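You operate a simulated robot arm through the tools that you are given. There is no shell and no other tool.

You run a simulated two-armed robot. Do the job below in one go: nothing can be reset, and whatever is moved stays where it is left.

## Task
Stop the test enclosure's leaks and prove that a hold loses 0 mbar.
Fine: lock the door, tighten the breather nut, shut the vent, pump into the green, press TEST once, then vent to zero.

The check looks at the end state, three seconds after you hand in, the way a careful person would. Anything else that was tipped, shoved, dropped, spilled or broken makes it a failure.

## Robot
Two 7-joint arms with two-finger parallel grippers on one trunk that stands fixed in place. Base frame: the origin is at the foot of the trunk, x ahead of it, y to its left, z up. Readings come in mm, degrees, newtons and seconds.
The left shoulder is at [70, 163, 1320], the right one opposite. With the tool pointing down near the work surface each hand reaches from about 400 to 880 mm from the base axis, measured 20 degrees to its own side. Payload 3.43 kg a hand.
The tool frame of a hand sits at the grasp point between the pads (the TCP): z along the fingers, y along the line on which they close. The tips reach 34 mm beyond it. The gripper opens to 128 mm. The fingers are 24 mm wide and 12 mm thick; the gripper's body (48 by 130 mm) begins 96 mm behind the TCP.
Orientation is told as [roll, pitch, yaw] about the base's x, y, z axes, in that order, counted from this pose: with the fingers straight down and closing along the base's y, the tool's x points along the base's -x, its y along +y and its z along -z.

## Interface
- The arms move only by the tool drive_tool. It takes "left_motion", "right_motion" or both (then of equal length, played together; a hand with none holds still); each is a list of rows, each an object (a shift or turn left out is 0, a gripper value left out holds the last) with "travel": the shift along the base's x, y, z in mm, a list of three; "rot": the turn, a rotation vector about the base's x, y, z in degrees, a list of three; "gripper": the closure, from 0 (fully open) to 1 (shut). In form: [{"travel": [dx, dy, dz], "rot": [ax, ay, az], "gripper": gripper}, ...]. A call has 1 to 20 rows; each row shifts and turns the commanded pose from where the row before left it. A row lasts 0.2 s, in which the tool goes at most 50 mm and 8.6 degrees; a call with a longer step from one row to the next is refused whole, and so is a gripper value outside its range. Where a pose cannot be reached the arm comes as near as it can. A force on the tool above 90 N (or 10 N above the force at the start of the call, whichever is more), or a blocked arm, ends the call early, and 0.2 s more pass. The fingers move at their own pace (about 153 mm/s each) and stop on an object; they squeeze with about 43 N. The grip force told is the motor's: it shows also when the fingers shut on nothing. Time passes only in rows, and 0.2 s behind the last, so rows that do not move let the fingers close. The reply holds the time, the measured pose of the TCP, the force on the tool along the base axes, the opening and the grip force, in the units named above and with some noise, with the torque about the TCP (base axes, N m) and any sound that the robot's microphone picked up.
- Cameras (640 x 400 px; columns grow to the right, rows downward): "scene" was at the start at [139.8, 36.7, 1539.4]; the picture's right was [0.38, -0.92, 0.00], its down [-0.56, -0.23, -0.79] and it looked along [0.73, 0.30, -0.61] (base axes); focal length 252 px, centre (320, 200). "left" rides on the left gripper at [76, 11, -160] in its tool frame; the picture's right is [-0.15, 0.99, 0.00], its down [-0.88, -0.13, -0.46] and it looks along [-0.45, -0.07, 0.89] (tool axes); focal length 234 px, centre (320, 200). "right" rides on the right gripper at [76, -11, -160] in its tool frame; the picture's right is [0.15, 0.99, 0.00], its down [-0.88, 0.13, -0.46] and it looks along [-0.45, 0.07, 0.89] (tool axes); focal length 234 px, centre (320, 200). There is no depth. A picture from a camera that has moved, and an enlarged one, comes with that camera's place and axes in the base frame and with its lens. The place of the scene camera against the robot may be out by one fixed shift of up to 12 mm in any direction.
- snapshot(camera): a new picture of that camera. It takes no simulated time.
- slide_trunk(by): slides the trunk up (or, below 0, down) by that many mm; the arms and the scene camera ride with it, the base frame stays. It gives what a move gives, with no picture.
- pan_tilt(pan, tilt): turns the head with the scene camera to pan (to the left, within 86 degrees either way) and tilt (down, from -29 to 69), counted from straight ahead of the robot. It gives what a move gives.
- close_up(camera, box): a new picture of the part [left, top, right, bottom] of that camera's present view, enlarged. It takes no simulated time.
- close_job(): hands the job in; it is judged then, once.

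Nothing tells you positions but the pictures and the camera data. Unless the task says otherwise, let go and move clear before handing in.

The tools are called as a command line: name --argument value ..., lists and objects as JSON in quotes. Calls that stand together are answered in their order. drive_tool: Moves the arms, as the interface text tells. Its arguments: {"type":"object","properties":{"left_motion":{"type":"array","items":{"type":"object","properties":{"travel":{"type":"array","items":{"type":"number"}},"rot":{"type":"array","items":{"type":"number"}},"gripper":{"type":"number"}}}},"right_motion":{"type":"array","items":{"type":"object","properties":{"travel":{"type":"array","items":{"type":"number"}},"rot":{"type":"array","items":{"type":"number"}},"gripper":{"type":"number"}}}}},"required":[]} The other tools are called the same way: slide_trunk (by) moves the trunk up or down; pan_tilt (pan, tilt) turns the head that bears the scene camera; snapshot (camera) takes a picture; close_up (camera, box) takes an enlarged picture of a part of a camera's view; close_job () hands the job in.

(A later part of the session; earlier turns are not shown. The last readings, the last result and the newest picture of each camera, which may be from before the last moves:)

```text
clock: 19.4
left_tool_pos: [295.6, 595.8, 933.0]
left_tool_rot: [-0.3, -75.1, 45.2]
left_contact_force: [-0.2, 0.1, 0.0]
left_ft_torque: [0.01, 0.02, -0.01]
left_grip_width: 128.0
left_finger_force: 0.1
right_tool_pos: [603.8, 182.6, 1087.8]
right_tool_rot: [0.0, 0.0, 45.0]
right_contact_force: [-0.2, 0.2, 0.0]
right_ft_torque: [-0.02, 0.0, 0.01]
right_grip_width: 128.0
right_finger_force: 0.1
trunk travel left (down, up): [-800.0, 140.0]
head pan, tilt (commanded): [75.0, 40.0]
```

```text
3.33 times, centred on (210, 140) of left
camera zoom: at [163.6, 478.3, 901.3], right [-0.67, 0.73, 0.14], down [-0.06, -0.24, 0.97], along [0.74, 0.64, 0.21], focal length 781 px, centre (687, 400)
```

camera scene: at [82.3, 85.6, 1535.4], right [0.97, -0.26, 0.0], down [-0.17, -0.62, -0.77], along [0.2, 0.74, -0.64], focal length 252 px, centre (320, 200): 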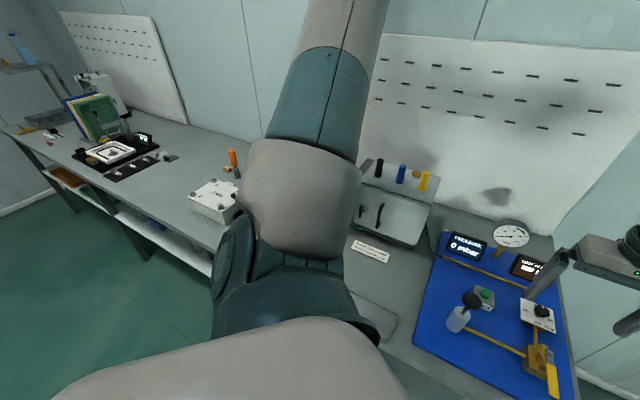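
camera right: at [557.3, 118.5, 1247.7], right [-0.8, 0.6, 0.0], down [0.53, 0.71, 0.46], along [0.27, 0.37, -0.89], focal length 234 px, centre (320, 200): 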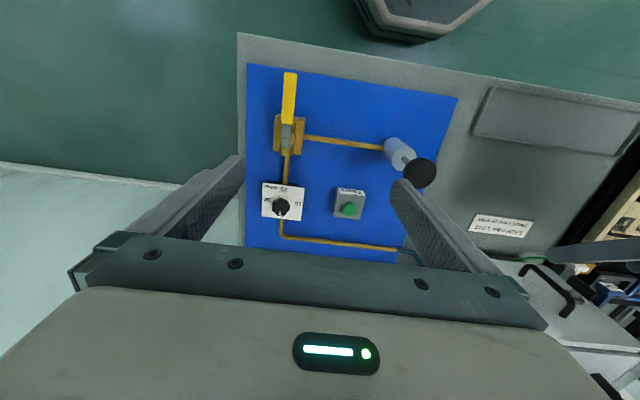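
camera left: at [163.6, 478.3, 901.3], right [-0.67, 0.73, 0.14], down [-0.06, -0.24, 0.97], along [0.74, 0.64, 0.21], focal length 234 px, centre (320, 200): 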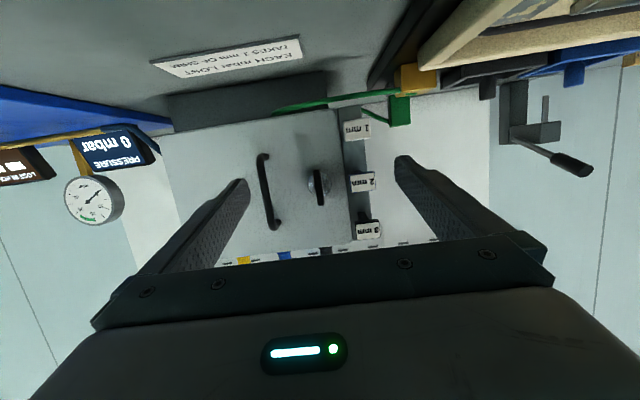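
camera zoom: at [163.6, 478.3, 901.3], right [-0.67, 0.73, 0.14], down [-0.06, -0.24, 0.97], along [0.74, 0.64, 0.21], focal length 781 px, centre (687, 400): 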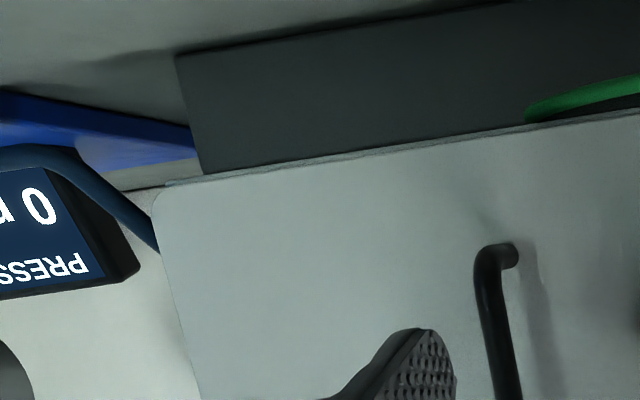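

The latch wing is vertical, centred near bench coordinates (−203, 735) at z 945, and about 48 mm long. Before touching anything I'll use the right hand's camera to look at the enclosure's right side, hinge and top.

drive_tool --right_motion '[{"travel": [-8, 24, -6.7], "rot": [0, 0, 6.75]}, {"travel": [-8, 24, -6.7], "rot": [0, 0, 6.75]}, {"travel": [-8, 24, -6.7], "rot": [0, 0, 6.75]}, {"travel": [-8, 24, -6.7], "rot": [0, 0, 6.75]}, {"travel": [-8, 24, -6.7], "rot": [7.13, -2.32, 0]}, {"travel": [-8, 24, -6.7], "rot": [7.13, -2.32, 0]}, {"travel": [-8, 24, -6.7], "rot": [7.13, -2.32, 0]}, {"travel": [-8, 24, -6.7], "rot": [7.13, -2.32, 0]}, {"travel": [-8, 24, -6.7], "rot": [7.13, -2.32, 0]}, {"travel": [-8, 24, -6.7], "rot": [7.13, -2.32, 0]}]'

snapshot --camera "right"

```text
clock: 21.6
left_tool_pos: [294.9, 594.6, 932.1]
left_tool_rot: [-0.2, -75.0, 45.2]
left_contact_force: [-0.5, 0.4, 0.5]
left_ft_torque: [-0.02, 0.02, 0.03]
left_grip_width: 127.9
left_finger_force: 0.0
right_tool_pos: [528.9, 408.4, 1027.1]
right_tool_rot: [4.7, -44.9, 65.6]
right_contact_force: [-0.1, -0.3, -0.1]
right_ft_torque: [0.01, -0.01, 0.0]
right_grip_width: 128.0
right_finger_force: 0.1
right hand out of reach, approached as far as the arm can: row 4
trunk travel left (down, up): [-800.0, 140.0]
head pan, tilt (commanded): [75.0, 40.0]
```

```text
taken
camera right: at [482.3, 246.8, 1085.1], right [-0.96, 0.26, -0.05], down [0.04, 0.31, 0.95], along [0.26, 0.91, -0.31], focal length 234 px, centre (320, 200)
```

right: 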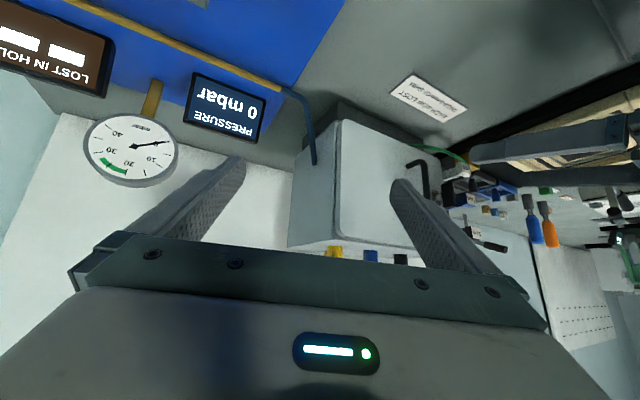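

close_up --camera "right" --box '[270, 90, 450, 265]'

close_up --camera "right" --box '[0, 0, 300, 200]'

```text
2.29 times, centred on (360, 178) of right
camera zoom: at [482.3, 246.8, 1085.1], right [-0.96, 0.26, -0.05], down [0.04, 0.31, 0.95], along [0.26, 0.91, -0.31], focal length 535 px, centre (229, 251)
```

zoom: 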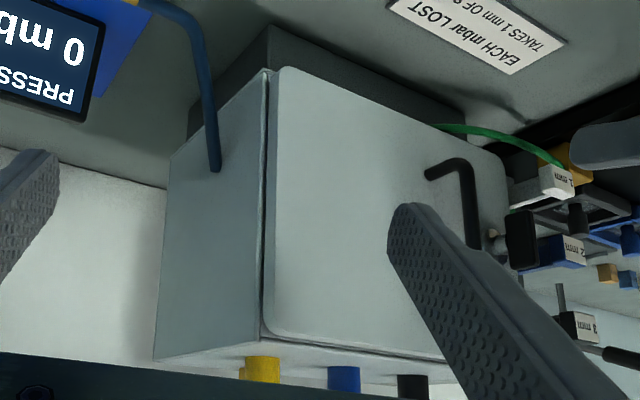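

```text
2.00 times, centred on (150, 100) of right
camera zoom: at [482.3, 246.8, 1085.1], right [-0.96, 0.26, -0.05], down [0.04, 0.31, 0.95], along [0.26, 0.91, -0.31], focal length 468 px, centre (660, 400)
```

zoom: 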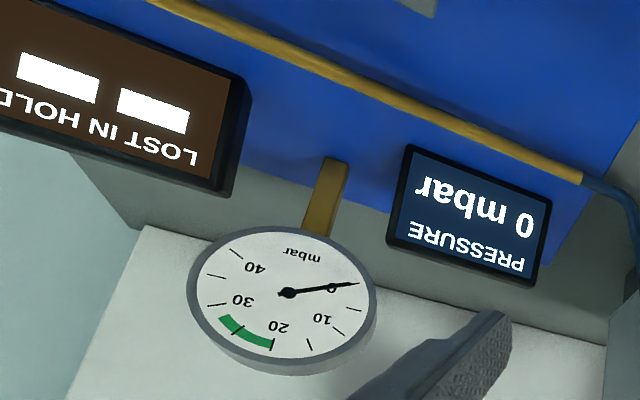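

The right-side view shows the hinge seam tight and the pressure hose entering that wall. I'll lift the left hand over the enclosure for a plan view of the top: breather nut, glands and door seam.

drive_tool --left_motion '[{"travel": [-10, 10, 15], "rot": [-5.3, 5.3, 0]}, {"travel": [-10, 10, 15], "rot": [-5.3, 5.3, 0]}, {"travel": [-10, 10, 15], "rot": [-5.3, 5.3, 0]}, {"travel": [-10, 10, 15], "rot": [-5.3, 5.3, 0]}, {"travel": [-8, 12, 20], "rot": [-5.3, 5.3, 0]}, {"travel": [-8, 12, 20], "rot": [-5.3, 5.3, 0]}, {"travel": [-8, 12, 20], "rot": [-5.3, 5.3, 0]}, {"travel": [-8, 12, 20], "rot": [-5.3, 5.3, 0]}, {"travel": [-8, 12, 20], "rot": [-5.3, 5.3, 0]}, {"travel": [-8, 12, 20], "rot": [-5.3, 5.3, 0]}, {"travel": [0, 0, 25]}, {"travel": [0, 0, 25]}, {"travel": [0, 0, 25]}, {"travel": [0, 0, 25]}, {"travel": [45, -11, 0]}, {"travel": [45, -11, 0]}, {"travel": [45, -11, 0]}, {"travel": [45, -11, 0]}, {"travel": [45, -11, 0]}, {"travel": [45, -11, 0]}]'

snapshot --camera "left"

```text
clock: 25.8
left_tool_pos: [467.8, 717.1, 1170.0]
left_tool_rot: [-0.2, 0.1, 44.8]
left_contact_force: [0.3, -0.3, 0.6]
left_ft_torque: [-0.03, 0.04, -0.01]
left_grip_width: 127.9
left_finger_force: 0.0
left hand out of reach, approached as far as the arm can: row 14, 15, 16, 17, 18, 19, 20
right_tool_pos: [531.0, 406.9, 1026.0]
right_tool_rot: [4.5, -44.7, 65.5]
right_contact_force: [0.2, 0.6, -0.2]
right_ft_torque: [0.01, 0.01, 0.02]
right_grip_width: 128.0
right_finger_force: 0.0
trunk travel left (down, up): [-800.0, 140.0]
head pan, tilt (commanded): [75.0, 40.0]
```

```text
taken
camera left: at [405.7, 670.8, 1329.4], right [-0.59, 0.8, 0.0], down [0.71, 0.53, 0.45], along [0.37, 0.27, -0.89], focal length 234 px, centre (320, 200)
```

left: 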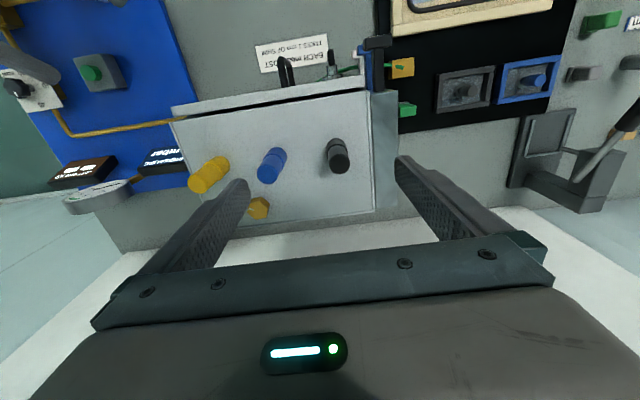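

close_up --camera "left" --box '[160, 40, 420, 240]'

close_up --camera "left" --box '[320, 30, 430, 130]'

close_up --camera "left" --box '[220, 180, 300, 240]'

close_up --camera "left" --box '[0, 40, 110, 110]'

```text
2.00 times, centred on (290, 140) of left
camera zoom: at [405.7, 670.8, 1329.4], right [-0.59, 0.8, 0.0], down [0.71, 0.53, 0.45], along [0.37, 0.27, -0.89], focal length 468 px, centre (380, 320)
```

zoom: 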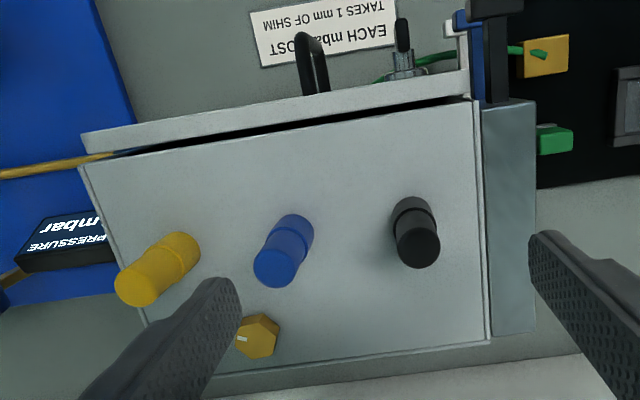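

```text
4.00 times, centred on (375, 80) of left
camera zoom: at [405.7, 670.8, 1329.4], right [-0.59, 0.8, 0.0], down [0.71, 0.53, 0.45], along [0.37, 0.27, -0.89], focal length 937 px, centre (100, 680)
```

zoom: 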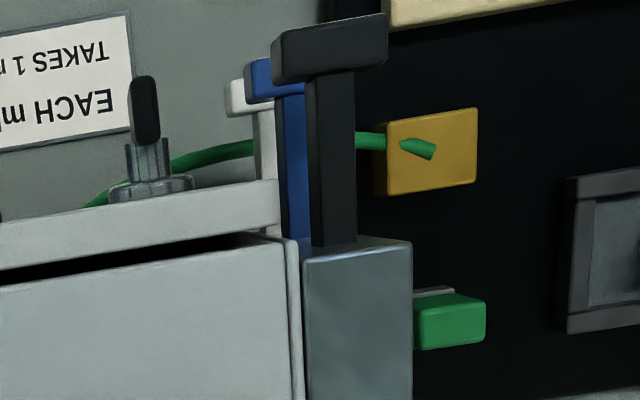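

```text
6.67 times, centred on (260, 210) of left
camera zoom: at [405.7, 670.8, 1329.4], right [-0.59, 0.8, 0.0], down [0.71, 0.53, 0.45], along [0.37, 0.27, -0.89], focal length 1561 px, centre (720, 133)
```

zoom: 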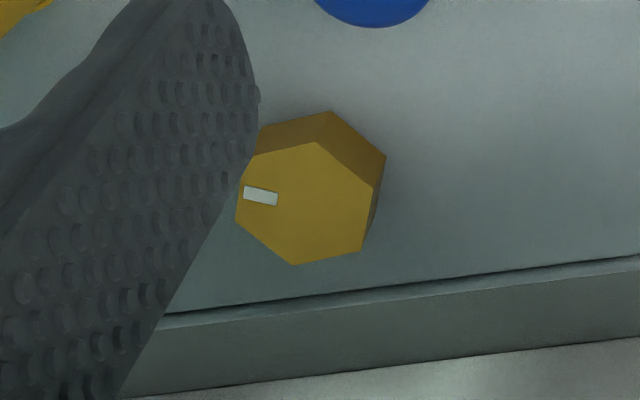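

```text
5.71 times, centred on (55, 75) of left
camera zoom: at [405.7, 670.8, 1329.4], right [-0.59, 0.8, 0.0], down [0.71, 0.53, 0.45], along [0.37, 0.27, -0.89], focal length 1338 px, centre (1834, 914)
```

zoom: 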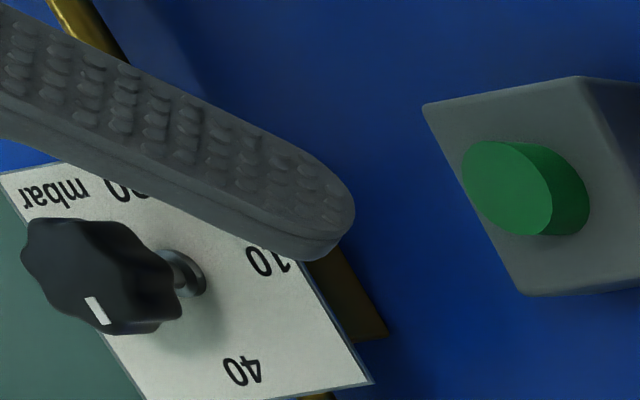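

The plan view is clear: dial mark points at "40" (relief well above the green band), the brass breather nut with its white mark is near bench (−77, 907, 1045). I'll bring the left hand round to the front of the door, horizontal, with the gripper part-closed, ready for the latch wing.

drive_tool --left_motion '[{"travel": [-39, 2, 0]}, {"travel": [-39, 2, 0]}, {"travel": [-39, 2, 0]}, {"travel": [-39, 2, 0]}, {"travel": [-39, 2, 0]}, {"travel": [-39, 2, 0]}, {"travel": [0, 0, -40]}, {"travel": [0, 0, -40]}, {"travel": [8, -20, -5], "rot": [5.3, -5.3, 0], "gripper": 0.766}, {"travel": [8, -20, -5], "rot": [5.3, -5.3, 0]}, {"travel": [8, -20, -5], "rot": [5.3, -5.3, 0]}, {"travel": [8, -20, -5], "rot": [5.3, -5.3, 0]}, {"travel": [8, -20, -5], "rot": [5.3, -5.3, 0]}, {"travel": [8, -20, -5], "rot": [5.3, -5.3, 0]}, {"travel": [3, -3, -26], "rot": [5.3, -5.3, 0]}, {"travel": [3, -3, -26], "rot": [5.3, -5.3, 0]}, {"travel": [3, -3, -26], "rot": [5.3, -5.3, 0]}, {"travel": [3, -3, -26], "rot": [5.3, -5.3, 0]}, {"travel": [3, -3, -20], "rot": [5.3, -5.3, 0]}, {"travel": [0, 0, 0], "rot": [5.3, -5.3, 0]}]'

snapshot --camera "left"

```text
clock: 30.0
left_tool_pos: [305.4, 620.5, 927.6]
left_tool_rot: [-135.7, -89.9, -179.3]
left_contact_force: [-0.2, -0.3, -0.5]
left_ft_torque: [-0.01, 0.0, -0.01]
left_grip_width: 30.0
left_finger_force: 0.0
left hand out of reach, approached as far as the arm can: row 14
right_tool_pos: [529.0, 406.4, 1027.0]
right_tool_rot: [4.4, -44.8, 65.6]
right_contact_force: [0.1, 0.8, 0.4]
right_ft_torque: [-0.01, 0.0, 0.01]
right_grip_width: 127.9
right_finger_force: 0.0
trunk travel left (down, up): [-800.0, 140.0]
head pan, tilt (commanded): [75.0, 40.0]
```

```text
taken
camera left: at [183.2, 514.4, 850.7], right [-0.7, 0.7, 0.14], down [-0.23, -0.41, 0.88], along [0.68, 0.58, 0.45], focal length 234 px, centre (320, 200)
```

left: 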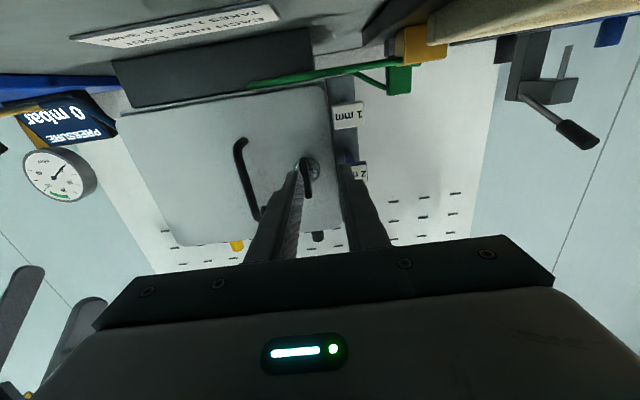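

The left hand is now horizontal in front of the latch, with the camera below the hand. I'll use this low viewpoint to inspect the cable at the door's bottom edge and the latch line-up.

close_up --camera "left" --box '[220, 50, 440, 190]'

close_up --camera "left" --box '[230, 55, 330, 115]'

close_up --camera "left" --box '[260, 130, 380, 205]'

```text
2.86 times, centred on (330, 120) of left
camera zoom: at [183.2, 514.4, 850.7], right [-0.7, 0.7, 0.14], down [-0.23, -0.41, 0.88], along [0.68, 0.58, 0.45], focal length 669 px, centre (291, 429)
```

zoom: 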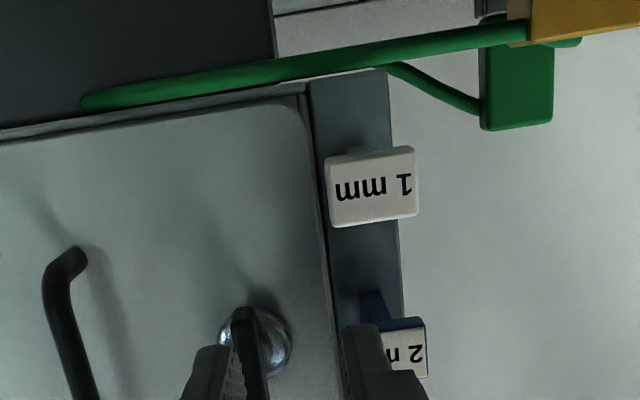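

```text
6.40 times, centred on (280, 85) of left
camera zoom: at [183.2, 514.4, 850.7], right [-0.7, 0.7, 0.14], down [-0.23, -0.41, 0.88], along [0.68, 0.58, 0.45], focal length 1499 px, centre (576, 936)
```

zoom: 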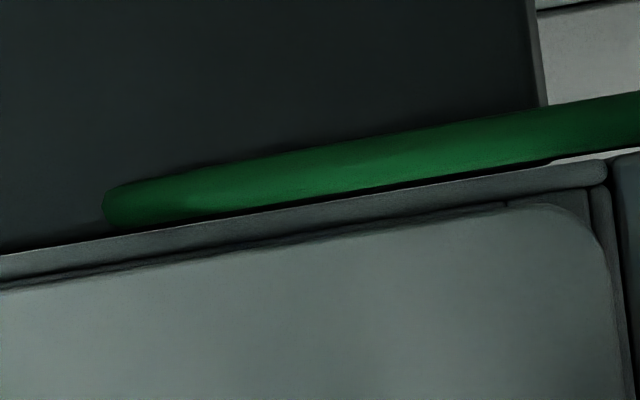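

```text
5.33 times, centred on (320, 168) of left
camera zoom: at [183.2, 514.4, 850.7], right [-0.7, 0.7, 0.14], down [-0.23, -0.41, 0.88], along [0.68, 0.58, 0.45], focal length 1249 px, centre (320, 373)
```

zoom: 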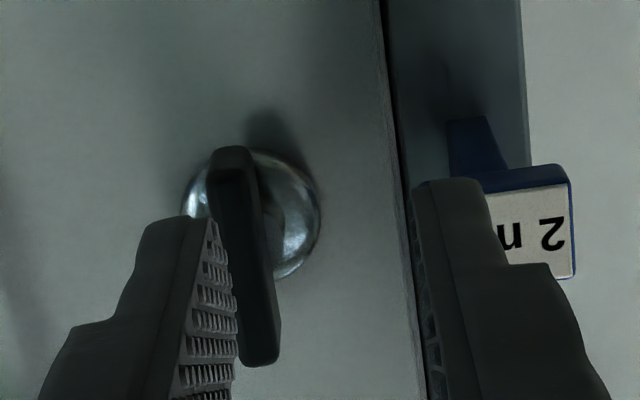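

The cable passes below the door into the enclosure's dark plinth rather than through the door seal, so it is not obviously trapped. I'll centre the part-open fingers on the latch wing (shift right 19 mm and up 17 mm) before moving in.

drive_tool --left_motion '[{"travel": [6.7, -6.7, 8.5]}, {"travel": [6.7, -6.7, 8.5]}, {"travel": [10, 10, 0]}]'

close_up --camera "left" --box '[220, 100, 420, 225]'

```text
clock: 30.8
left_tool_pos: [330.5, 617.1, 943.6]
left_tool_rot: [-36.9, -89.9, 82.0]
left_contact_force: [0.3, 0.4, -0.3]
left_ft_torque: [-0.03, -0.02, 0.0]
left_grip_width: 30.0
left_finger_force: 0.1
right_tool_pos: [528.0, 408.4, 1026.8]
right_tool_rot: [4.5, -44.8, 65.5]
right_contact_force: [0.6, -0.1, 0.4]
right_ft_torque: [-0.03, 0.02, -0.02]
right_grip_width: 127.9
right_finger_force: 0.0
trunk travel left (down, up): [-800.0, 140.0]
head pan, tilt (commanded): [75.0, 40.0]
```

```text
3.20 times, centred on (320, 162) of left
camera zoom: at [207.6, 510.7, 868.4], right [-0.7, 0.7, 0.15], down [-0.23, -0.41, 0.88], along [0.68, 0.58, 0.45], focal length 749 px, centre (320, 320)
```

zoom: 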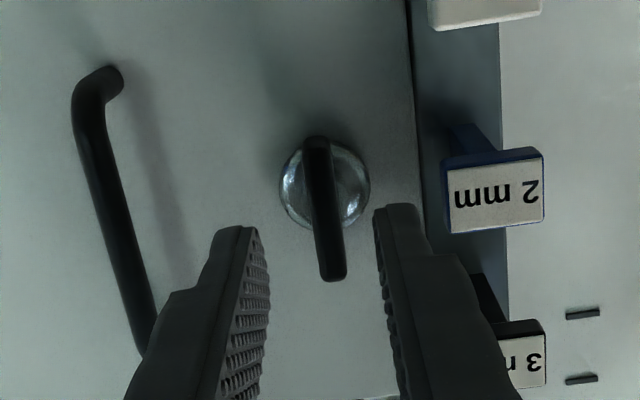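

The wing is centred between the fingers. I'll advance about 50 mm toward the door and close gently on the wing.

drive_tool --left_motion '[{"travel": [9, 9, 0]}, {"travel": [9, 9, 0]}, {"travel": [9, 9, 0]}, {"travel": [8, 8, 0]}, {"travel": [0, 0, 0]}]'

close_up --camera "left" --box '[220, 100, 420, 225]'

```text
clock: 32.0
left_tool_pos: [364.8, 653.2, 944.5]
left_tool_rot: [-46.6, -89.9, 91.6]
left_contact_force: [-0.1, 0.1, -0.3]
left_ft_torque: [0.0, 0.04, -0.02]
left_grip_width: 30.0
left_finger_force: 0.0
right_tool_pos: [528.2, 408.1, 1026.7]
right_tool_rot: [4.5, -44.8, 65.6]
right_contact_force: [-0.3, -0.5, -0.5]
right_ft_torque: [0.0, 0.0, 0.0]
right_grip_width: 127.7
right_finger_force: 0.1
trunk travel left (down, up): [-800.0, 140.0]
head pan, tilt (commanded): [75.0, 40.0]
```

```text
3.20 times, centred on (320, 162) of left
camera zoom: at [242.1, 545.8, 868.9], right [-0.7, 0.7, 0.15], down [-0.23, -0.41, 0.88], along [0.68, 0.58, 0.45], focal length 749 px, centre (320, 320)
```

zoom: 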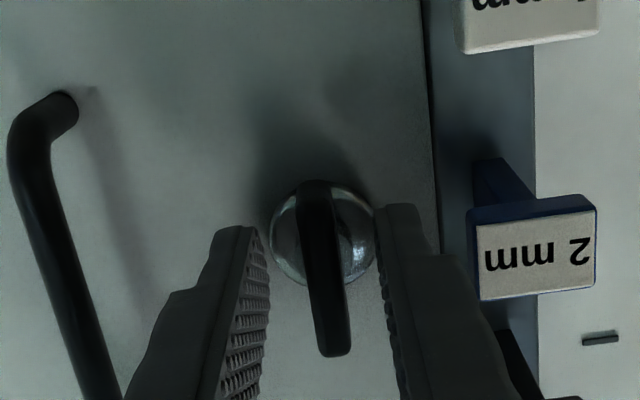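

The fingers now straddle the wing, clear of the 2 mm shim head. Closing on it.

drive_tool --left_motion '[{"gripper": 1.0}, {}, {}]'

close_up --camera "left" --box '[220, 100, 420, 225]'

```text
clock: 32.8
left_tool_pos: [363.0, 652.7, 945.0]
left_tool_rot: [-72.6, -89.9, 117.6]
left_contact_force: [-5.3, 4.1, 1.1]
left_ft_torque: [-0.01, 0.03, 0.08]
left_grip_width: 15.4
left_finger_force: 44.8
right_tool_pos: [528.3, 408.8, 1027.3]
right_tool_rot: [4.4, -44.9, 65.7]
right_contact_force: [-0.4, 0.0, -0.7]
right_ft_torque: [-0.04, -0.01, -0.01]
right_grip_width: 127.9
right_finger_force: 0.0
trunk travel left (down, up): [-800.0, 140.0]
head pan, tilt (commanded): [75.0, 40.0]
```

```text
3.20 times, centred on (320, 162) of left
camera zoom: at [241.3, 546.3, 868.9], right [-0.7, 0.7, 0.15], down [-0.23, -0.41, 0.88], along [0.68, 0.58, 0.45], focal length 749 px, centre (320, 320)
```

zoom: 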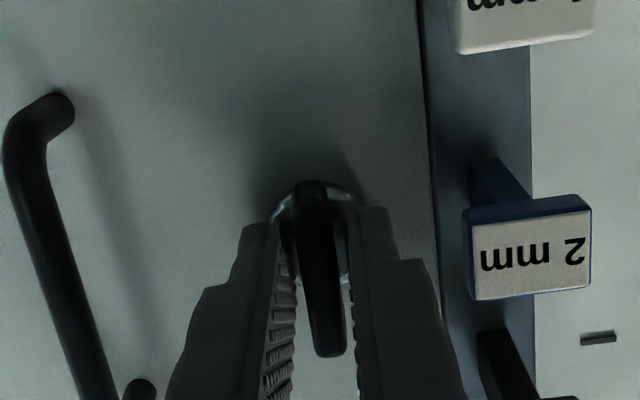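

The wing is gripped (about 15 mm wide, centred). I'll try turning it clockwise as seen from the front, a little at first, watching the torque.

drive_tool --left_motion '[{"rot": [4.2, 4.2, 0]}, {"rot": [4.2, 4.2, 0]}, {}]'

close_up --camera "left" --box '[220, 100, 420, 225]'

```text
clock: 33.6
left_tool_pos: [363.9, 653.8, 945.0]
left_tool_rot: [90.4, -78.2, -45.2]
left_contact_force: [-6.5, 5.6, 4.1]
left_ft_torque: [-0.19, 0.19, 0.27]
left_grip_width: 15.4
left_finger_force: 44.4
right_tool_pos: [528.8, 407.8, 1027.5]
right_tool_rot: [4.4, -44.8, 65.7]
right_contact_force: [-0.7, 1.1, 0.2]
right_ft_torque: [-0.01, 0.02, -0.02]
right_grip_width: 127.7
right_finger_force: 0.0
trunk travel left (down, up): [-800.0, 140.0]
head pan, tilt (commanded): [75.0, 40.0]
```

```text
3.20 times, centred on (320, 162) of left
camera zoom: at [230.4, 557.5, 872.6], right [-0.66, 0.66, 0.35], down [-0.1, -0.54, 0.83], along [0.74, 0.52, 0.43], focal length 749 px, centre (320, 320)
```

zoom: 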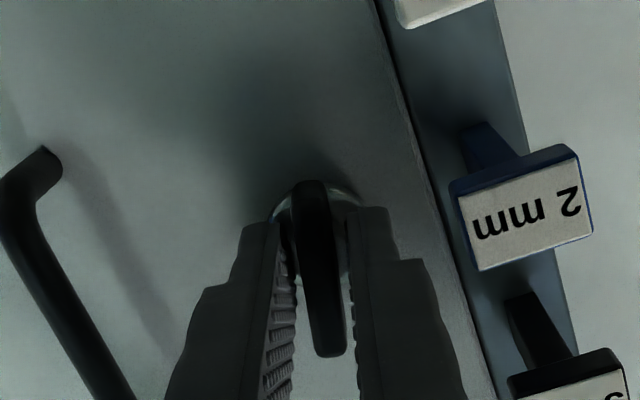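

It turns freely with no resistance. I'll continue clockwise to a quarter turn, watching for a stop.

drive_tool --left_motion '[{"rot": [5, 5, 0]}, {"rot": [5, 5, 0]}, {"rot": [5, 5, 0]}, {"rot": [5, 5, 0]}, {"rot": [5, 5, 0]}, {"rot": [5, 5, 0]}, {}]'

snapshot --camera "left"

```text
clock: 35.2
left_tool_pos: [362.4, 652.7, 944.6]
left_tool_rot: [90.0, -35.7, -45.0]
left_contact_force: [-10.3, 3.7, 2.3]
left_ft_torque: [0.14, -0.09, -0.05]
left_grip_width: 15.2
left_finger_force: 44.5
right_tool_pos: [529.0, 407.9, 1028.4]
right_tool_rot: [4.3, -44.8, 65.7]
right_contact_force: [0.0, -0.4, 0.1]
right_ft_torque: [0.0, 0.0, 0.02]
right_grip_width: 128.0
right_finger_force: 0.2
trunk travel left (down, up): [-800.0, 140.0]
head pan, tilt (commanded): [75.0, 40.0]
```

```text
taken
camera left: at [200.9, 587.0, 909.7], right [-0.32, 0.32, 0.89], down [0.24, -0.88, 0.41], along [0.92, 0.34, 0.21], focal length 234 px, centre (320, 200)
```

left: 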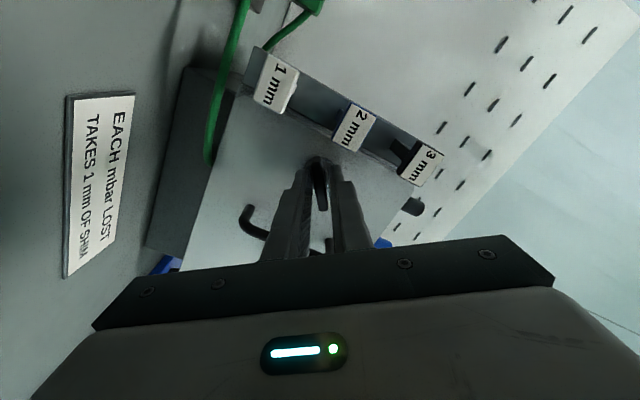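

It has turned about 54° with negligible torque. Continuing to 90° and slightly beyond to find the stop.

drive_tool --left_motion '[{"rot": [5, 5, 0]}, {"rot": [5, 5, 0]}, {"rot": [5, 5, 0]}, {"rot": [5, 5, 0]}, {"rot": [5, 5, 0]}, {}]'

snapshot --camera "left"

```text
clock: 36.6
left_tool_pos: [362.2, 653.8, 945.7]
left_tool_rot: [89.9, -0.4, -44.8]
left_contact_force: [-9.4, 9.2, 1.8]
left_ft_torque: [-0.01, 0.01, 0.5]
left_grip_width: 15.2
left_finger_force: 44.6
right_tool_pos: [528.5, 407.6, 1028.1]
right_tool_rot: [4.3, -44.9, 65.7]
right_contact_force: [-0.2, 0.6, -0.9]
right_ft_torque: [0.02, -0.04, 0.01]
right_grip_width: 128.1
right_finger_force: 0.1
trunk travel left (down, up): [-800.0, 140.0]
head pan, tilt (commanded): [75.0, 40.0]
```

```text
taken
camera left: at [195.3, 592.5, 955.8], right [0.1, -0.1, 0.99], down [0.3, -0.95, -0.12], along [0.95, 0.31, -0.06], focal length 234 px, centre (320, 200)
```

left: 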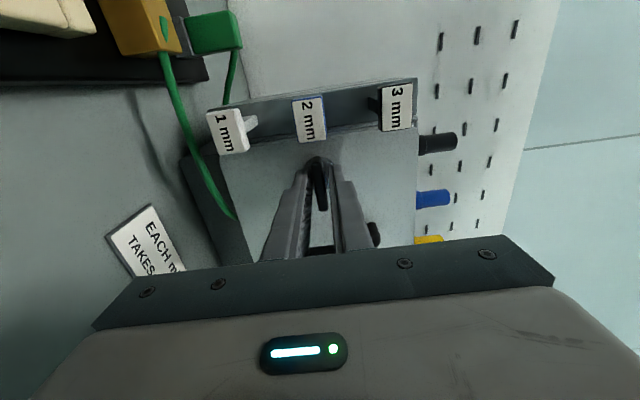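

The wing is now horizontal. I'll nudge 6° further to feel whether this is the end stop.

drive_tool --left_motion '[{"rot": [2.2, 2.2, 0]}, {"rot": [2.2, 2.2, 0]}, {}]'

```text
clock: 37.4
left_tool_pos: [364.4, 652.8, 945.3]
left_tool_rot: [90.0, 5.8, -44.9]
left_contact_force: [-6.6, 9.7, 7.0]
left_ft_torque: [0.1, -0.05, 0.44]
left_grip_width: 15.8
left_finger_force: 45.2
right_tool_pos: [528.5, 408.0, 1028.0]
right_tool_rot: [4.3, -44.8, 65.7]
right_contact_force: [-0.3, -0.5, 0.0]
right_ft_torque: [0.01, -0.01, -0.02]
right_grip_width: 127.8
right_finger_force: 0.0
trunk travel left (down, up): [-800.0, 140.0]
head pan, tilt (commanded): [75.0, 40.0]
```

The grip width crept as though the wing stopped at 90°. I'll rotate back those 6°, release, and back straight off to look.

drive_tool --left_motion '[{"rot": [-2.2, -2.2, 0]}, {"rot": [-2.2, -2.2, 0]}, {"gripper": 0.766}, {}, {"travel": [-10, -10, 0]}, {"travel": [-10, -10, 0]}, {"travel": [-10, -10, 0]}, {"travel": [-10, -10, 0]}]'

snapshot --camera "left"

close_up --camera "left" --box '[180, 60, 460, 240]'

```text
clock: 39.2
left_tool_pos: [324.2, 612.3, 944.4]
left_tool_rot: [90.0, -0.5, -44.9]
left_contact_force: [0.1, -0.7, 0.7]
left_ft_torque: [0.03, 0.02, -0.03]
left_grip_width: 29.9
left_finger_force: 0.0
right_tool_pos: [528.3, 406.5, 1028.3]
right_tool_rot: [4.5, -44.8, 65.6]
right_contact_force: [-0.5, -0.2, 0.7]
right_ft_torque: [-0.02, 0.03, 0.01]
right_grip_width: 128.0
right_finger_force: 0.1
trunk travel left (down, up): [-800.0, 140.0]
head pan, tilt (commanded): [75.0, 40.0]
```

```text
taken
camera left: at [156.0, 551.5, 955.6], right [0.1, -0.1, 0.99], down [0.3, -0.95, -0.12], along [0.95, 0.31, -0.06], focal length 234 px, centre (320, 200)
```

left: 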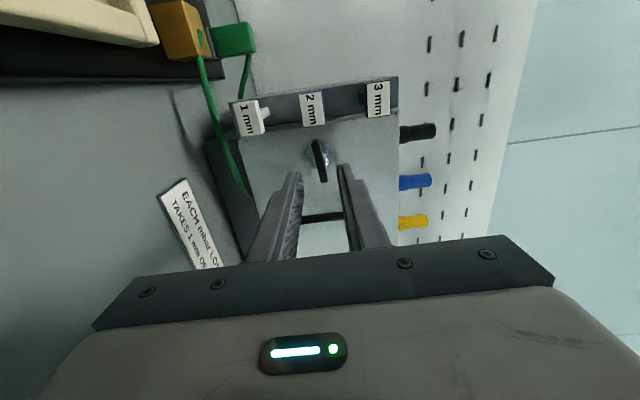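

```text
2.22 times, centred on (320, 150) of left
camera zoom: at [156.0, 551.5, 955.6], right [0.1, -0.1, 0.99], down [0.3, -0.95, -0.12], along [0.95, 0.31, -0.06], focal length 520 px, centre (320, 311)
```

zoom: 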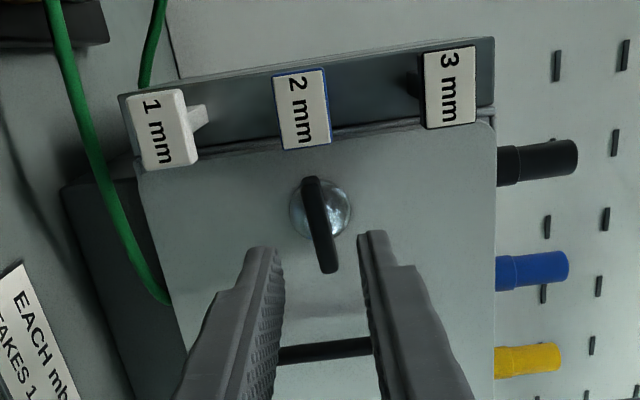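

The wing is now horizontal and the door sits flush. Next I lift the left hand away and set it pointing down, on the way to the breather nut on top.

drive_tool --left_motion '[{"travel": [-12, 10, 15], "rot": [-5.3, 5.3, 0]}, {"travel": [-12, 10, 15], "rot": [-5.3, 5.3, 0]}, {"travel": [-12, 10, 15], "rot": [-5.3, 5.3, 0]}, {"travel": [-12, 10, 15], "rot": [-5.3, 5.3, 0]}, {"travel": [-10, 12, 20], "rot": [-5.3, 5.3, 0]}, {"travel": [-10, 12, 20], "rot": [-5.3, 5.3, 0]}, {"travel": [-10, 12, 20], "rot": [-5.3, 5.3, 0]}, {"travel": [-10, 12, 20], "rot": [-5.3, 5.3, 0]}, {"travel": [-10, 12, 20], "rot": [-5.3, 5.3, 0]}, {"travel": [-10, 12, 20], "rot": [-5.3, 5.3, 0]}, {"travel": [-10, 12, 20], "rot": [-5.3, 5.3, 0]}, {"travel": [-10, 12, 20], "rot": [-5.3, 5.3, 0]}]'

snapshot --camera "left"

```text
clock: 41.8
left_tool_pos: [195.6, 749.6, 1165.1]
left_tool_rot: [0.1, -0.1, -44.5]
left_contact_force: [0.0, 0.3, 0.6]
left_ft_torque: [-0.04, 0.01, -0.02]
left_grip_width: 29.9
left_finger_force: 0.0
right_tool_pos: [529.3, 407.7, 1027.1]
right_tool_rot: [4.5, -44.8, 65.5]
right_contact_force: [-0.5, 0.7, 0.3]
right_ft_torque: [0.01, 0.0, -0.02]
right_grip_width: 127.8
right_finger_force: 0.0
trunk travel left (down, up): [-800.0, 140.0]
head pan, tilt (commanded): [75.0, 40.0]
```

```text
taken
camera left: at [148.3, 809.7, 1324.0], right [0.8, 0.6, 0.0], down [0.54, -0.71, 0.46], along [0.27, -0.36, -0.89], focal length 234 px, centre (320, 200)
```

left: 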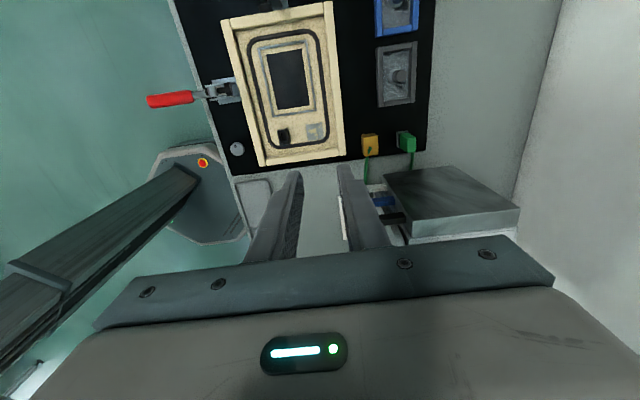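

I see the shim rack is a tall block on the enclosure's left. I'll now carry the left hand over the nut at safe height, turning toward a yaw that matches the nut's flats.

drive_tool --left_motion '[{"travel": [49, -6.6, 0], "rot": [0, 0, 8.3]}, {"travel": [49, -6.6, 0], "rot": [0, 0, 8.3]}, {"travel": [49, -6.6, 0], "rot": [0, 0, 8.3]}, {"travel": [49, -6.6, 0], "rot": [0, 0, 8.3]}, {"travel": [49, -6.6, 0], "rot": [0, 0, 8.3]}, {"travel": [49, -6.6, 0], "rot": [0, 0, 8.3]}, {"travel": [49, -6.6, 0], "rot": [0, 0, 8.3]}, {"travel": [48, -6.6, 0], "rot": [0, 0, 8.3]}]'

snapshot --camera "left"

```text
clock: 43.6
left_tool_pos: [590.4, 696.7, 1161.5]
left_tool_rot: [0.1, 0.1, 21.9]
left_contact_force: [0.7, 0.9, -0.2]
left_ft_torque: [0.0, 0.03, -0.03]
left_grip_width: 30.0
left_finger_force: 0.0
right_tool_pos: [532.0, 407.7, 1026.1]
right_tool_rot: [4.5, -44.6, 65.5]
right_contact_force: [-0.3, 0.2, -0.1]
right_ft_torque: [0.02, 0.03, 0.02]
right_grip_width: 127.9
right_finger_force: 0.1
trunk travel left (down, up): [-800.0, 140.0]
head pan, tilt (commanded): [75.0, 40.0]
```

```text
taken
camera left: at [515.4, 677.5, 1322.5], right [-0.23, 0.97, 0.0], down [0.87, 0.21, 0.45], along [0.44, 0.11, -0.89], focal length 234 px, centre (320, 200)
```

left: 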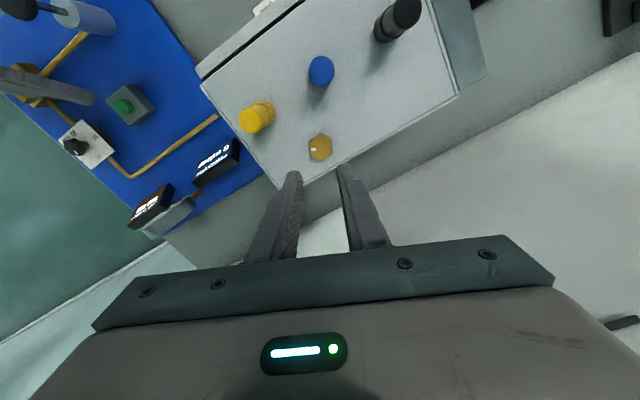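

The nut is almost directly beneath the gripper. I'll test how far the wrist can turn counter-clockwise here (to start the tightening stroke from there).

drive_tool --left_motion '[{"rot": [0, 0, 8.5], "gripper": 0.55}, {"rot": [0, 0, 8.5]}, {"rot": [0, 0, 8.5]}, {"rot": [0, 0, 8.5]}, {"rot": [0, 0, 8.5]}, {"rot": [0, 0, 8.5]}, {"rot": [0, 0, 8.5]}]'

snapshot --camera "left"

```text
clock: 45.2
left_tool_pos: [430.9, 827.2, 1133.7]
left_tool_rot: [-0.9, -0.2, 80.5]
left_contact_force: [0.0, 0.8, -0.1]
left_ft_torque: [0.0, -0.02, 0.0]
left_grip_width: 57.7
left_finger_force: 0.1
left hand out of reach, approached as far as the arm can: row 2, 3, 4, 5, 6, 7
right_tool_pos: [529.0, 406.4, 1026.5]
right_tool_rot: [4.3, -44.9, 65.6]
right_contact_force: [-0.2, 0.7, -0.5]
right_ft_torque: [0.03, -0.01, -0.03]
right_grip_width: 127.9
right_finger_force: 0.1
trunk travel left (down, up): [-800.0, 140.0]
head pan, tilt (commanded): [75.0, 40.0]
```

```text
taken
camera left: at [403.4, 753.6, 1292.3], right [-0.95, 0.31, -0.01], down [0.27, 0.85, 0.46], along [0.15, 0.43, -0.89], focal length 234 px, centre (320, 200)
```

left: 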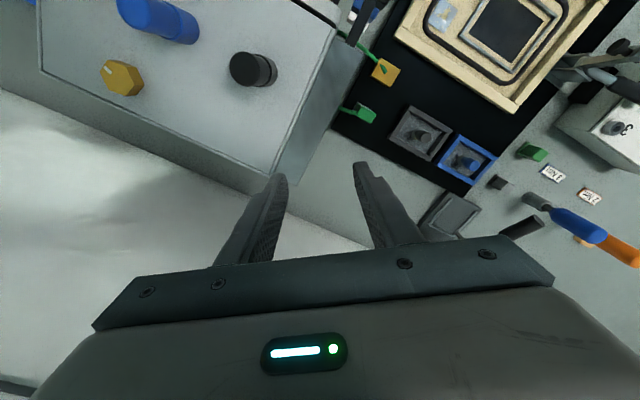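

Turning that far is out of reach here and dragged the hand sideways (nothing was touched), so I'll stay below about 25° yaw at the nut. I'm raising the hand and bringing it back over the nut at yaw 22°.

drive_tool --left_motion '[{"travel": [0, 0, 16], "rot": [0, 0, -7.3]}, {"travel": [0, 0, 15], "rot": [0, 0, -7.3]}, {"travel": [26, -21.8, 0], "rot": [0, 0, -7.3]}, {"travel": [26, -21.8, 0], "rot": [0, 0, -7.3]}, {"travel": [26, -21.8, 0], "rot": [0, 0, -7.3]}, {"travel": [26, -21.8, 0], "rot": [0, 0, -7.3]}, {"travel": [26, -21.8, 0], "rot": [0, 0, -7.3]}, {"travel": [26.5, -21.8, 0], "rot": [0, 0, -7.3]}]'

snapshot --camera "left"

close_up --camera "left" --box '[280, 110, 360, 180]'

```text
clock: 47.0
left_tool_pos: [588.9, 696.5, 1163.7]
left_tool_rot: [0.1, 0.1, 22.8]
left_contact_force: [-0.1, 0.3, -0.1]
left_ft_torque: [0.01, 0.02, -0.02]
left_grip_width: 57.5
left_finger_force: 0.3
right_tool_pos: [530.1, 408.3, 1026.2]
right_tool_rot: [4.6, -44.9, 65.6]
right_contact_force: [0.8, 0.4, -0.1]
right_ft_torque: [-0.02, 0.01, 0.04]
right_grip_width: 128.1
right_finger_force: 0.2
trunk travel left (down, up): [-800.0, 140.0]
head pan, tilt (commanded): [75.0, 40.0]
```

```text
taken
camera left: at [513.0, 675.6, 1324.4], right [-0.25, 0.97, 0.0], down [0.86, 0.22, 0.45], along [0.44, 0.11, -0.89], focal length 234 px, centre (320, 200)
```

left: 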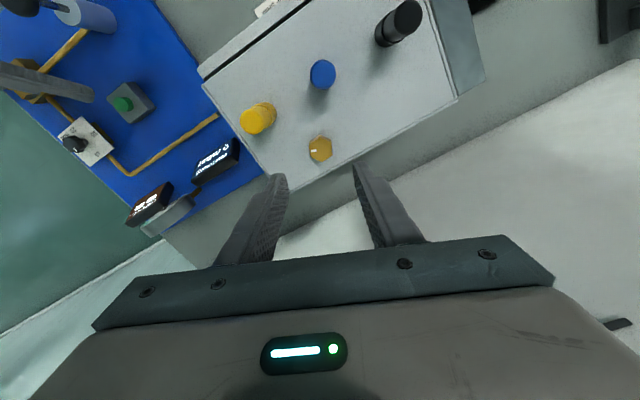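

```text
5.71 times, centred on (320, 145) of left
camera zoom: at [513.0, 675.6, 1324.4], right [-0.25, 0.97, 0.0], down [0.86, 0.22, 0.45], along [0.44, 0.11, -0.89], focal length 1338 px, centre (320, 514)
```

zoom: 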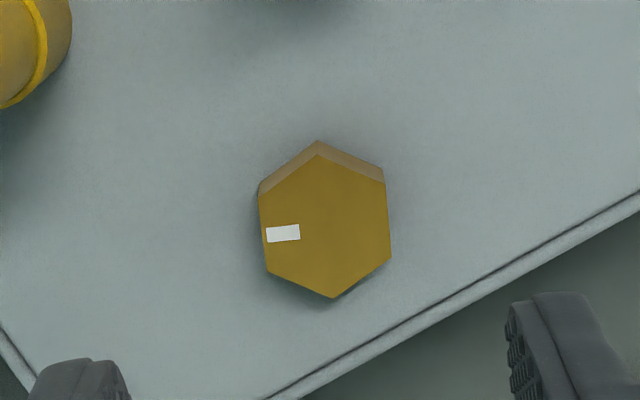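

The nut is within 3 mm of the gripper axis and its flats match a yaw of about 20°. I'll make that small correction, descend so the tips are just above the enclosure top, and close on the nut.

drive_tool --left_motion '[{"travel": [-2.4, -0.6, -15], "rot": [0, 0, -2.5]}, {"travel": [0, 0, -20]}, {"travel": [0, 0, -20]}, {"travel": [0, 0, -20]}, {"travel": [0, 0, -15]}, {"travel": [0, 0, -3]}, {}]'

snapshot --camera "left"

close_up --camera "left" --box '[260, 120, 400, 210]'

```text
clock: 48.6
left_tool_pos: [585.0, 694.7, 1074.1]
left_tool_rot: [0.1, -0.4, 20.4]
left_contact_force: [0.9, 2.1, 20.6]
left_ft_torque: [-0.54, -0.07, 0.0]
left_grip_width: 56.4
left_finger_force: 0.1
right_tool_pos: [528.3, 405.3, 1029.0]
right_tool_rot: [4.4, -44.9, 65.8]
right_contact_force: [-0.1, 1.0, 0.1]
right_ft_torque: [-0.03, 0.01, -0.05]
right_grip_width: 128.0
right_finger_force: 0.0
trunk travel left (down, up): [-800.0, 140.0]
head pan, tilt (commanded): [75.0, 40.0]
```

```text
taken
camera left: at [507.9, 676.4, 1233.5], right [-0.21, 0.98, 0.0], down [0.87, 0.18, 0.46], along [0.45, 0.1, -0.89], focal length 234 px, centre (320, 200)
```

left: 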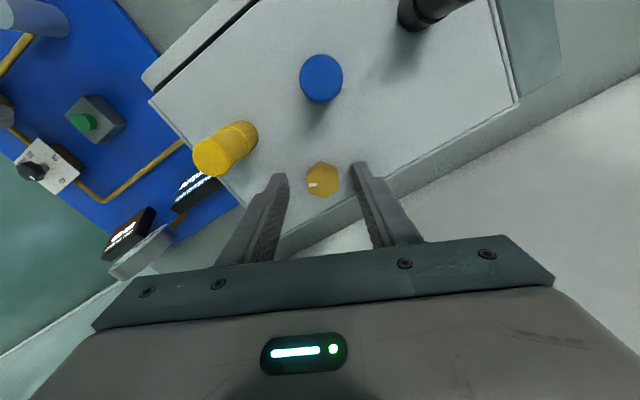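

```text
4.44 times, centred on (330, 165) of left
camera zoom: at [507.9, 676.4, 1233.5], right [-0.21, 0.98, 0.0], down [0.87, 0.18, 0.46], along [0.45, 0.1, -0.89], focal length 1041 px, centre (276, 356)
```

zoom: 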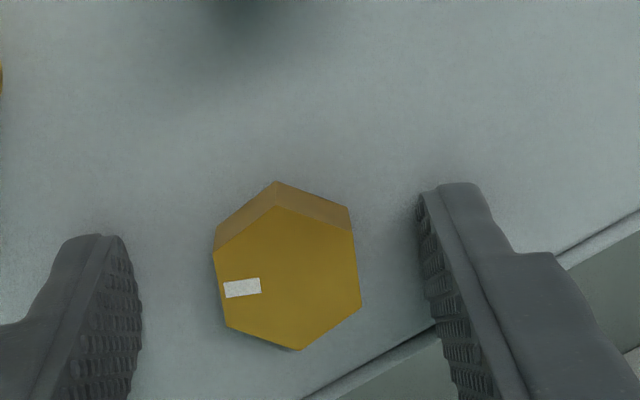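

The tips are resting lightly on the enclosure top (surface about z 1040), so I'll raise 6 mm to clear it. Then I close on the nut, which is centred within about 1 mm.

drive_tool --left_motion '[{"travel": [0, 0, 6]}, {}, {"gripper": 1.0}, {}, {}]'

close_up --camera "left" --box '[260, 120, 400, 210]'

```text
clock: 49.8
left_tool_pos: [583.5, 696.4, 1074.8]
left_tool_rot: [0.0, 0.2, 20.4]
left_contact_force: [-5.4, 2.6, -6.4]
left_ft_torque: [0.45, -0.11, -0.03]
left_grip_width: 25.7
left_finger_force: 45.1
right_tool_pos: [527.9, 408.0, 1026.9]
right_tool_rot: [4.4, -44.8, 65.7]
right_contact_force: [-0.1, 0.4, -0.1]
right_ft_torque: [-0.02, 0.02, -0.03]
right_grip_width: 128.0
right_finger_force: 0.0
trunk travel left (down, up): [-800.0, 140.0]
head pan, tilt (commanded): [75.0, 40.0]
```

```text
4.44 times, centred on (330, 165) of left
camera zoom: at [508.3, 679.4, 1234.7], right [-0.21, 0.98, 0.0], down [0.87, 0.19, 0.45], along [0.44, 0.09, -0.89], focal length 1041 px, centre (276, 356)
```

zoom: 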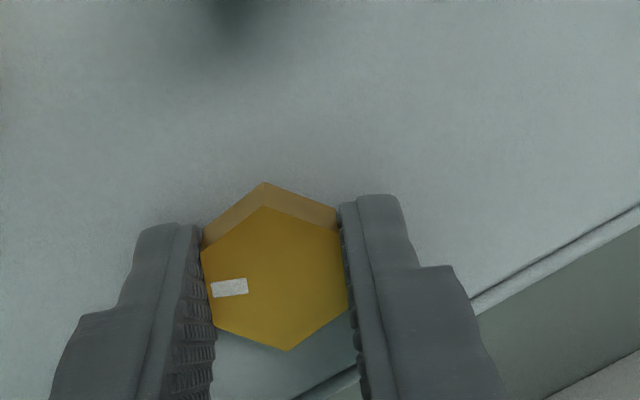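

The nut is held on its flats (25.7 mm). Turning clockwise in small increments and watching the torque about z.

drive_tool --left_motion '[{"rot": [0, 0, -7]}, {"rot": [0, 0, -7]}, {"rot": [0, 0, -7]}, {}]'

close_up --camera "left" --box '[260, 120, 400, 210]'

```text
clock: 50.8
left_tool_pos: [583.3, 696.2, 1073.3]
left_tool_rot: [0.0, 0.1, -0.7]
left_contact_force: [-10.6, -0.5, -15.5]
left_ft_torque: [0.02, 0.48, -0.02]
left_grip_width: 25.7
left_finger_force: 44.6
right_tool_pos: [528.1, 409.5, 1026.4]
right_tool_rot: [4.4, -44.6, 65.6]
right_contact_force: [0.2, 0.3, -0.6]
right_ft_torque: [0.01, 0.0, -0.01]
right_grip_width: 128.1
right_finger_force: 0.0
trunk travel left (down, up): [-800.0, 140.0]
head pan, tilt (commanded): [75.0, 40.0]
```

```text
4.44 times, centred on (330, 165) of left
camera zoom: at [507.6, 707.6, 1234.7], right [0.16, 0.99, 0.0], down [0.88, -0.14, 0.45], along [0.45, -0.07, -0.89], focal length 1041 px, centre (276, 356)
```

zoom: 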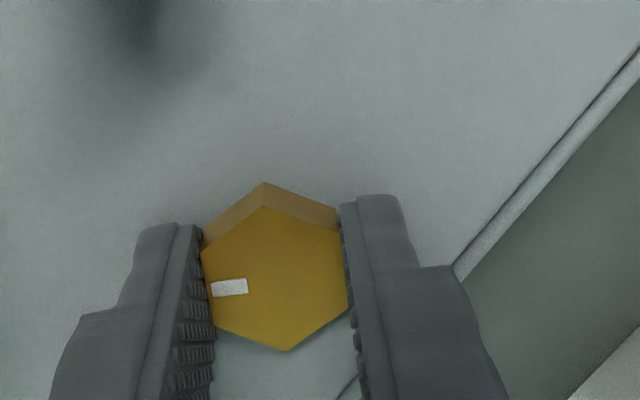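

The nut turns with the hand and draws down, pulling the tips onto the lid. I'll release, raise a few mm, regrip higher and continue clockwise.

drive_tool --left_motion '[{"gripper": 0.6}, {}, {"travel": [0, 0, 4]}, {}, {"gripper": 1.0}, {}, {}]'

close_up --camera "left" --box '[260, 120, 400, 210]'

```text
clock: 52.4
left_tool_pos: [586.7, 696.6, 1082.0]
left_tool_rot: [0.3, -0.1, -0.5]
left_contact_force: [4.6, 9.7, 9.1]
left_ft_torque: [0.3, 0.65, -0.02]
left_grip_width: 25.6
left_finger_force: 45.3
right_tool_pos: [529.6, 408.0, 1027.4]
right_tool_rot: [4.6, -44.8, 65.6]
right_contact_force: [0.0, -0.5, 0.4]
right_ft_torque: [-0.02, -0.01, 0.01]
right_grip_width: 128.3
right_finger_force: 0.0
trunk travel left (down, up): [-800.0, 140.0]
head pan, tilt (commanded): [75.0, 40.0]
```

```text
4.44 times, centred on (330, 165) of left
camera zoom: at [509.3, 706.5, 1240.9], right [0.16, 0.99, 0.0], down [0.88, -0.14, 0.46], along [0.45, -0.07, -0.89], focal length 1041 px, centre (276, 356)
```

zoom: 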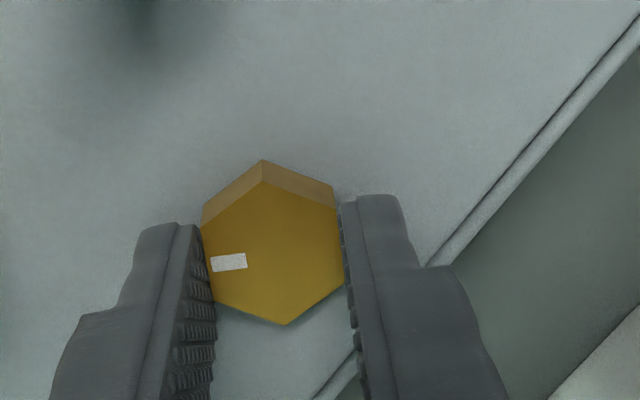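

Regripped higher with good contact. Continuing clockwise.

drive_tool --left_motion '[{"rot": [0, 0, -7]}, {"rot": [0, 0, -7]}, {"rot": [0, 0, -7]}, {"rot": [0, 0, -7]}, {}]'

close_up --camera "left" --box '[260, 120, 400, 210]'

```text
clock: 53.6
left_tool_pos: [585.8, 695.2, 1081.5]
left_tool_rot: [0.2, -0.1, -28.7]
left_contact_force: [6.9, 8.4, 7.8]
left_ft_torque: [-0.32, -1.0, 0.0]
left_grip_width: 25.5
left_finger_force: 44.7
right_tool_pos: [530.3, 407.2, 1026.4]
right_tool_rot: [4.5, -44.8, 65.5]
right_contact_force: [1.3, -0.2, 0.4]
right_ft_torque: [-0.02, 0.02, 0.01]
right_grip_width: 128.1
right_finger_force: 0.1
trunk travel left (down, up): [-800.0, 140.0]
head pan, tilt (commanded): [75.0, 40.0]
```

```text
4.44 times, centred on (330, 165) of left
camera zoom: at [523.6, 739.8, 1241.0], right [0.6, 0.8, 0.0], down [0.71, -0.54, 0.46], along [0.36, -0.27, -0.89], focal length 1041 px, centre (276, 356)
```

zoom: 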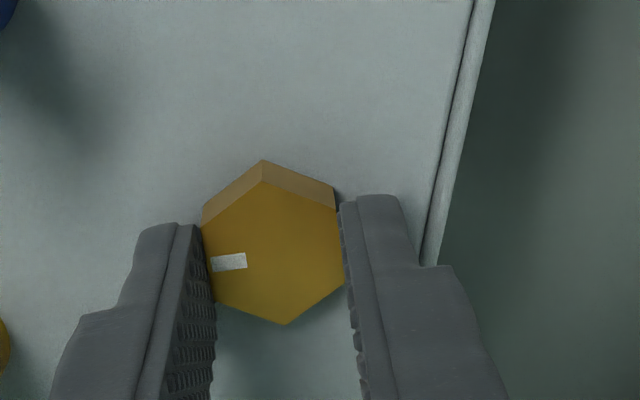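

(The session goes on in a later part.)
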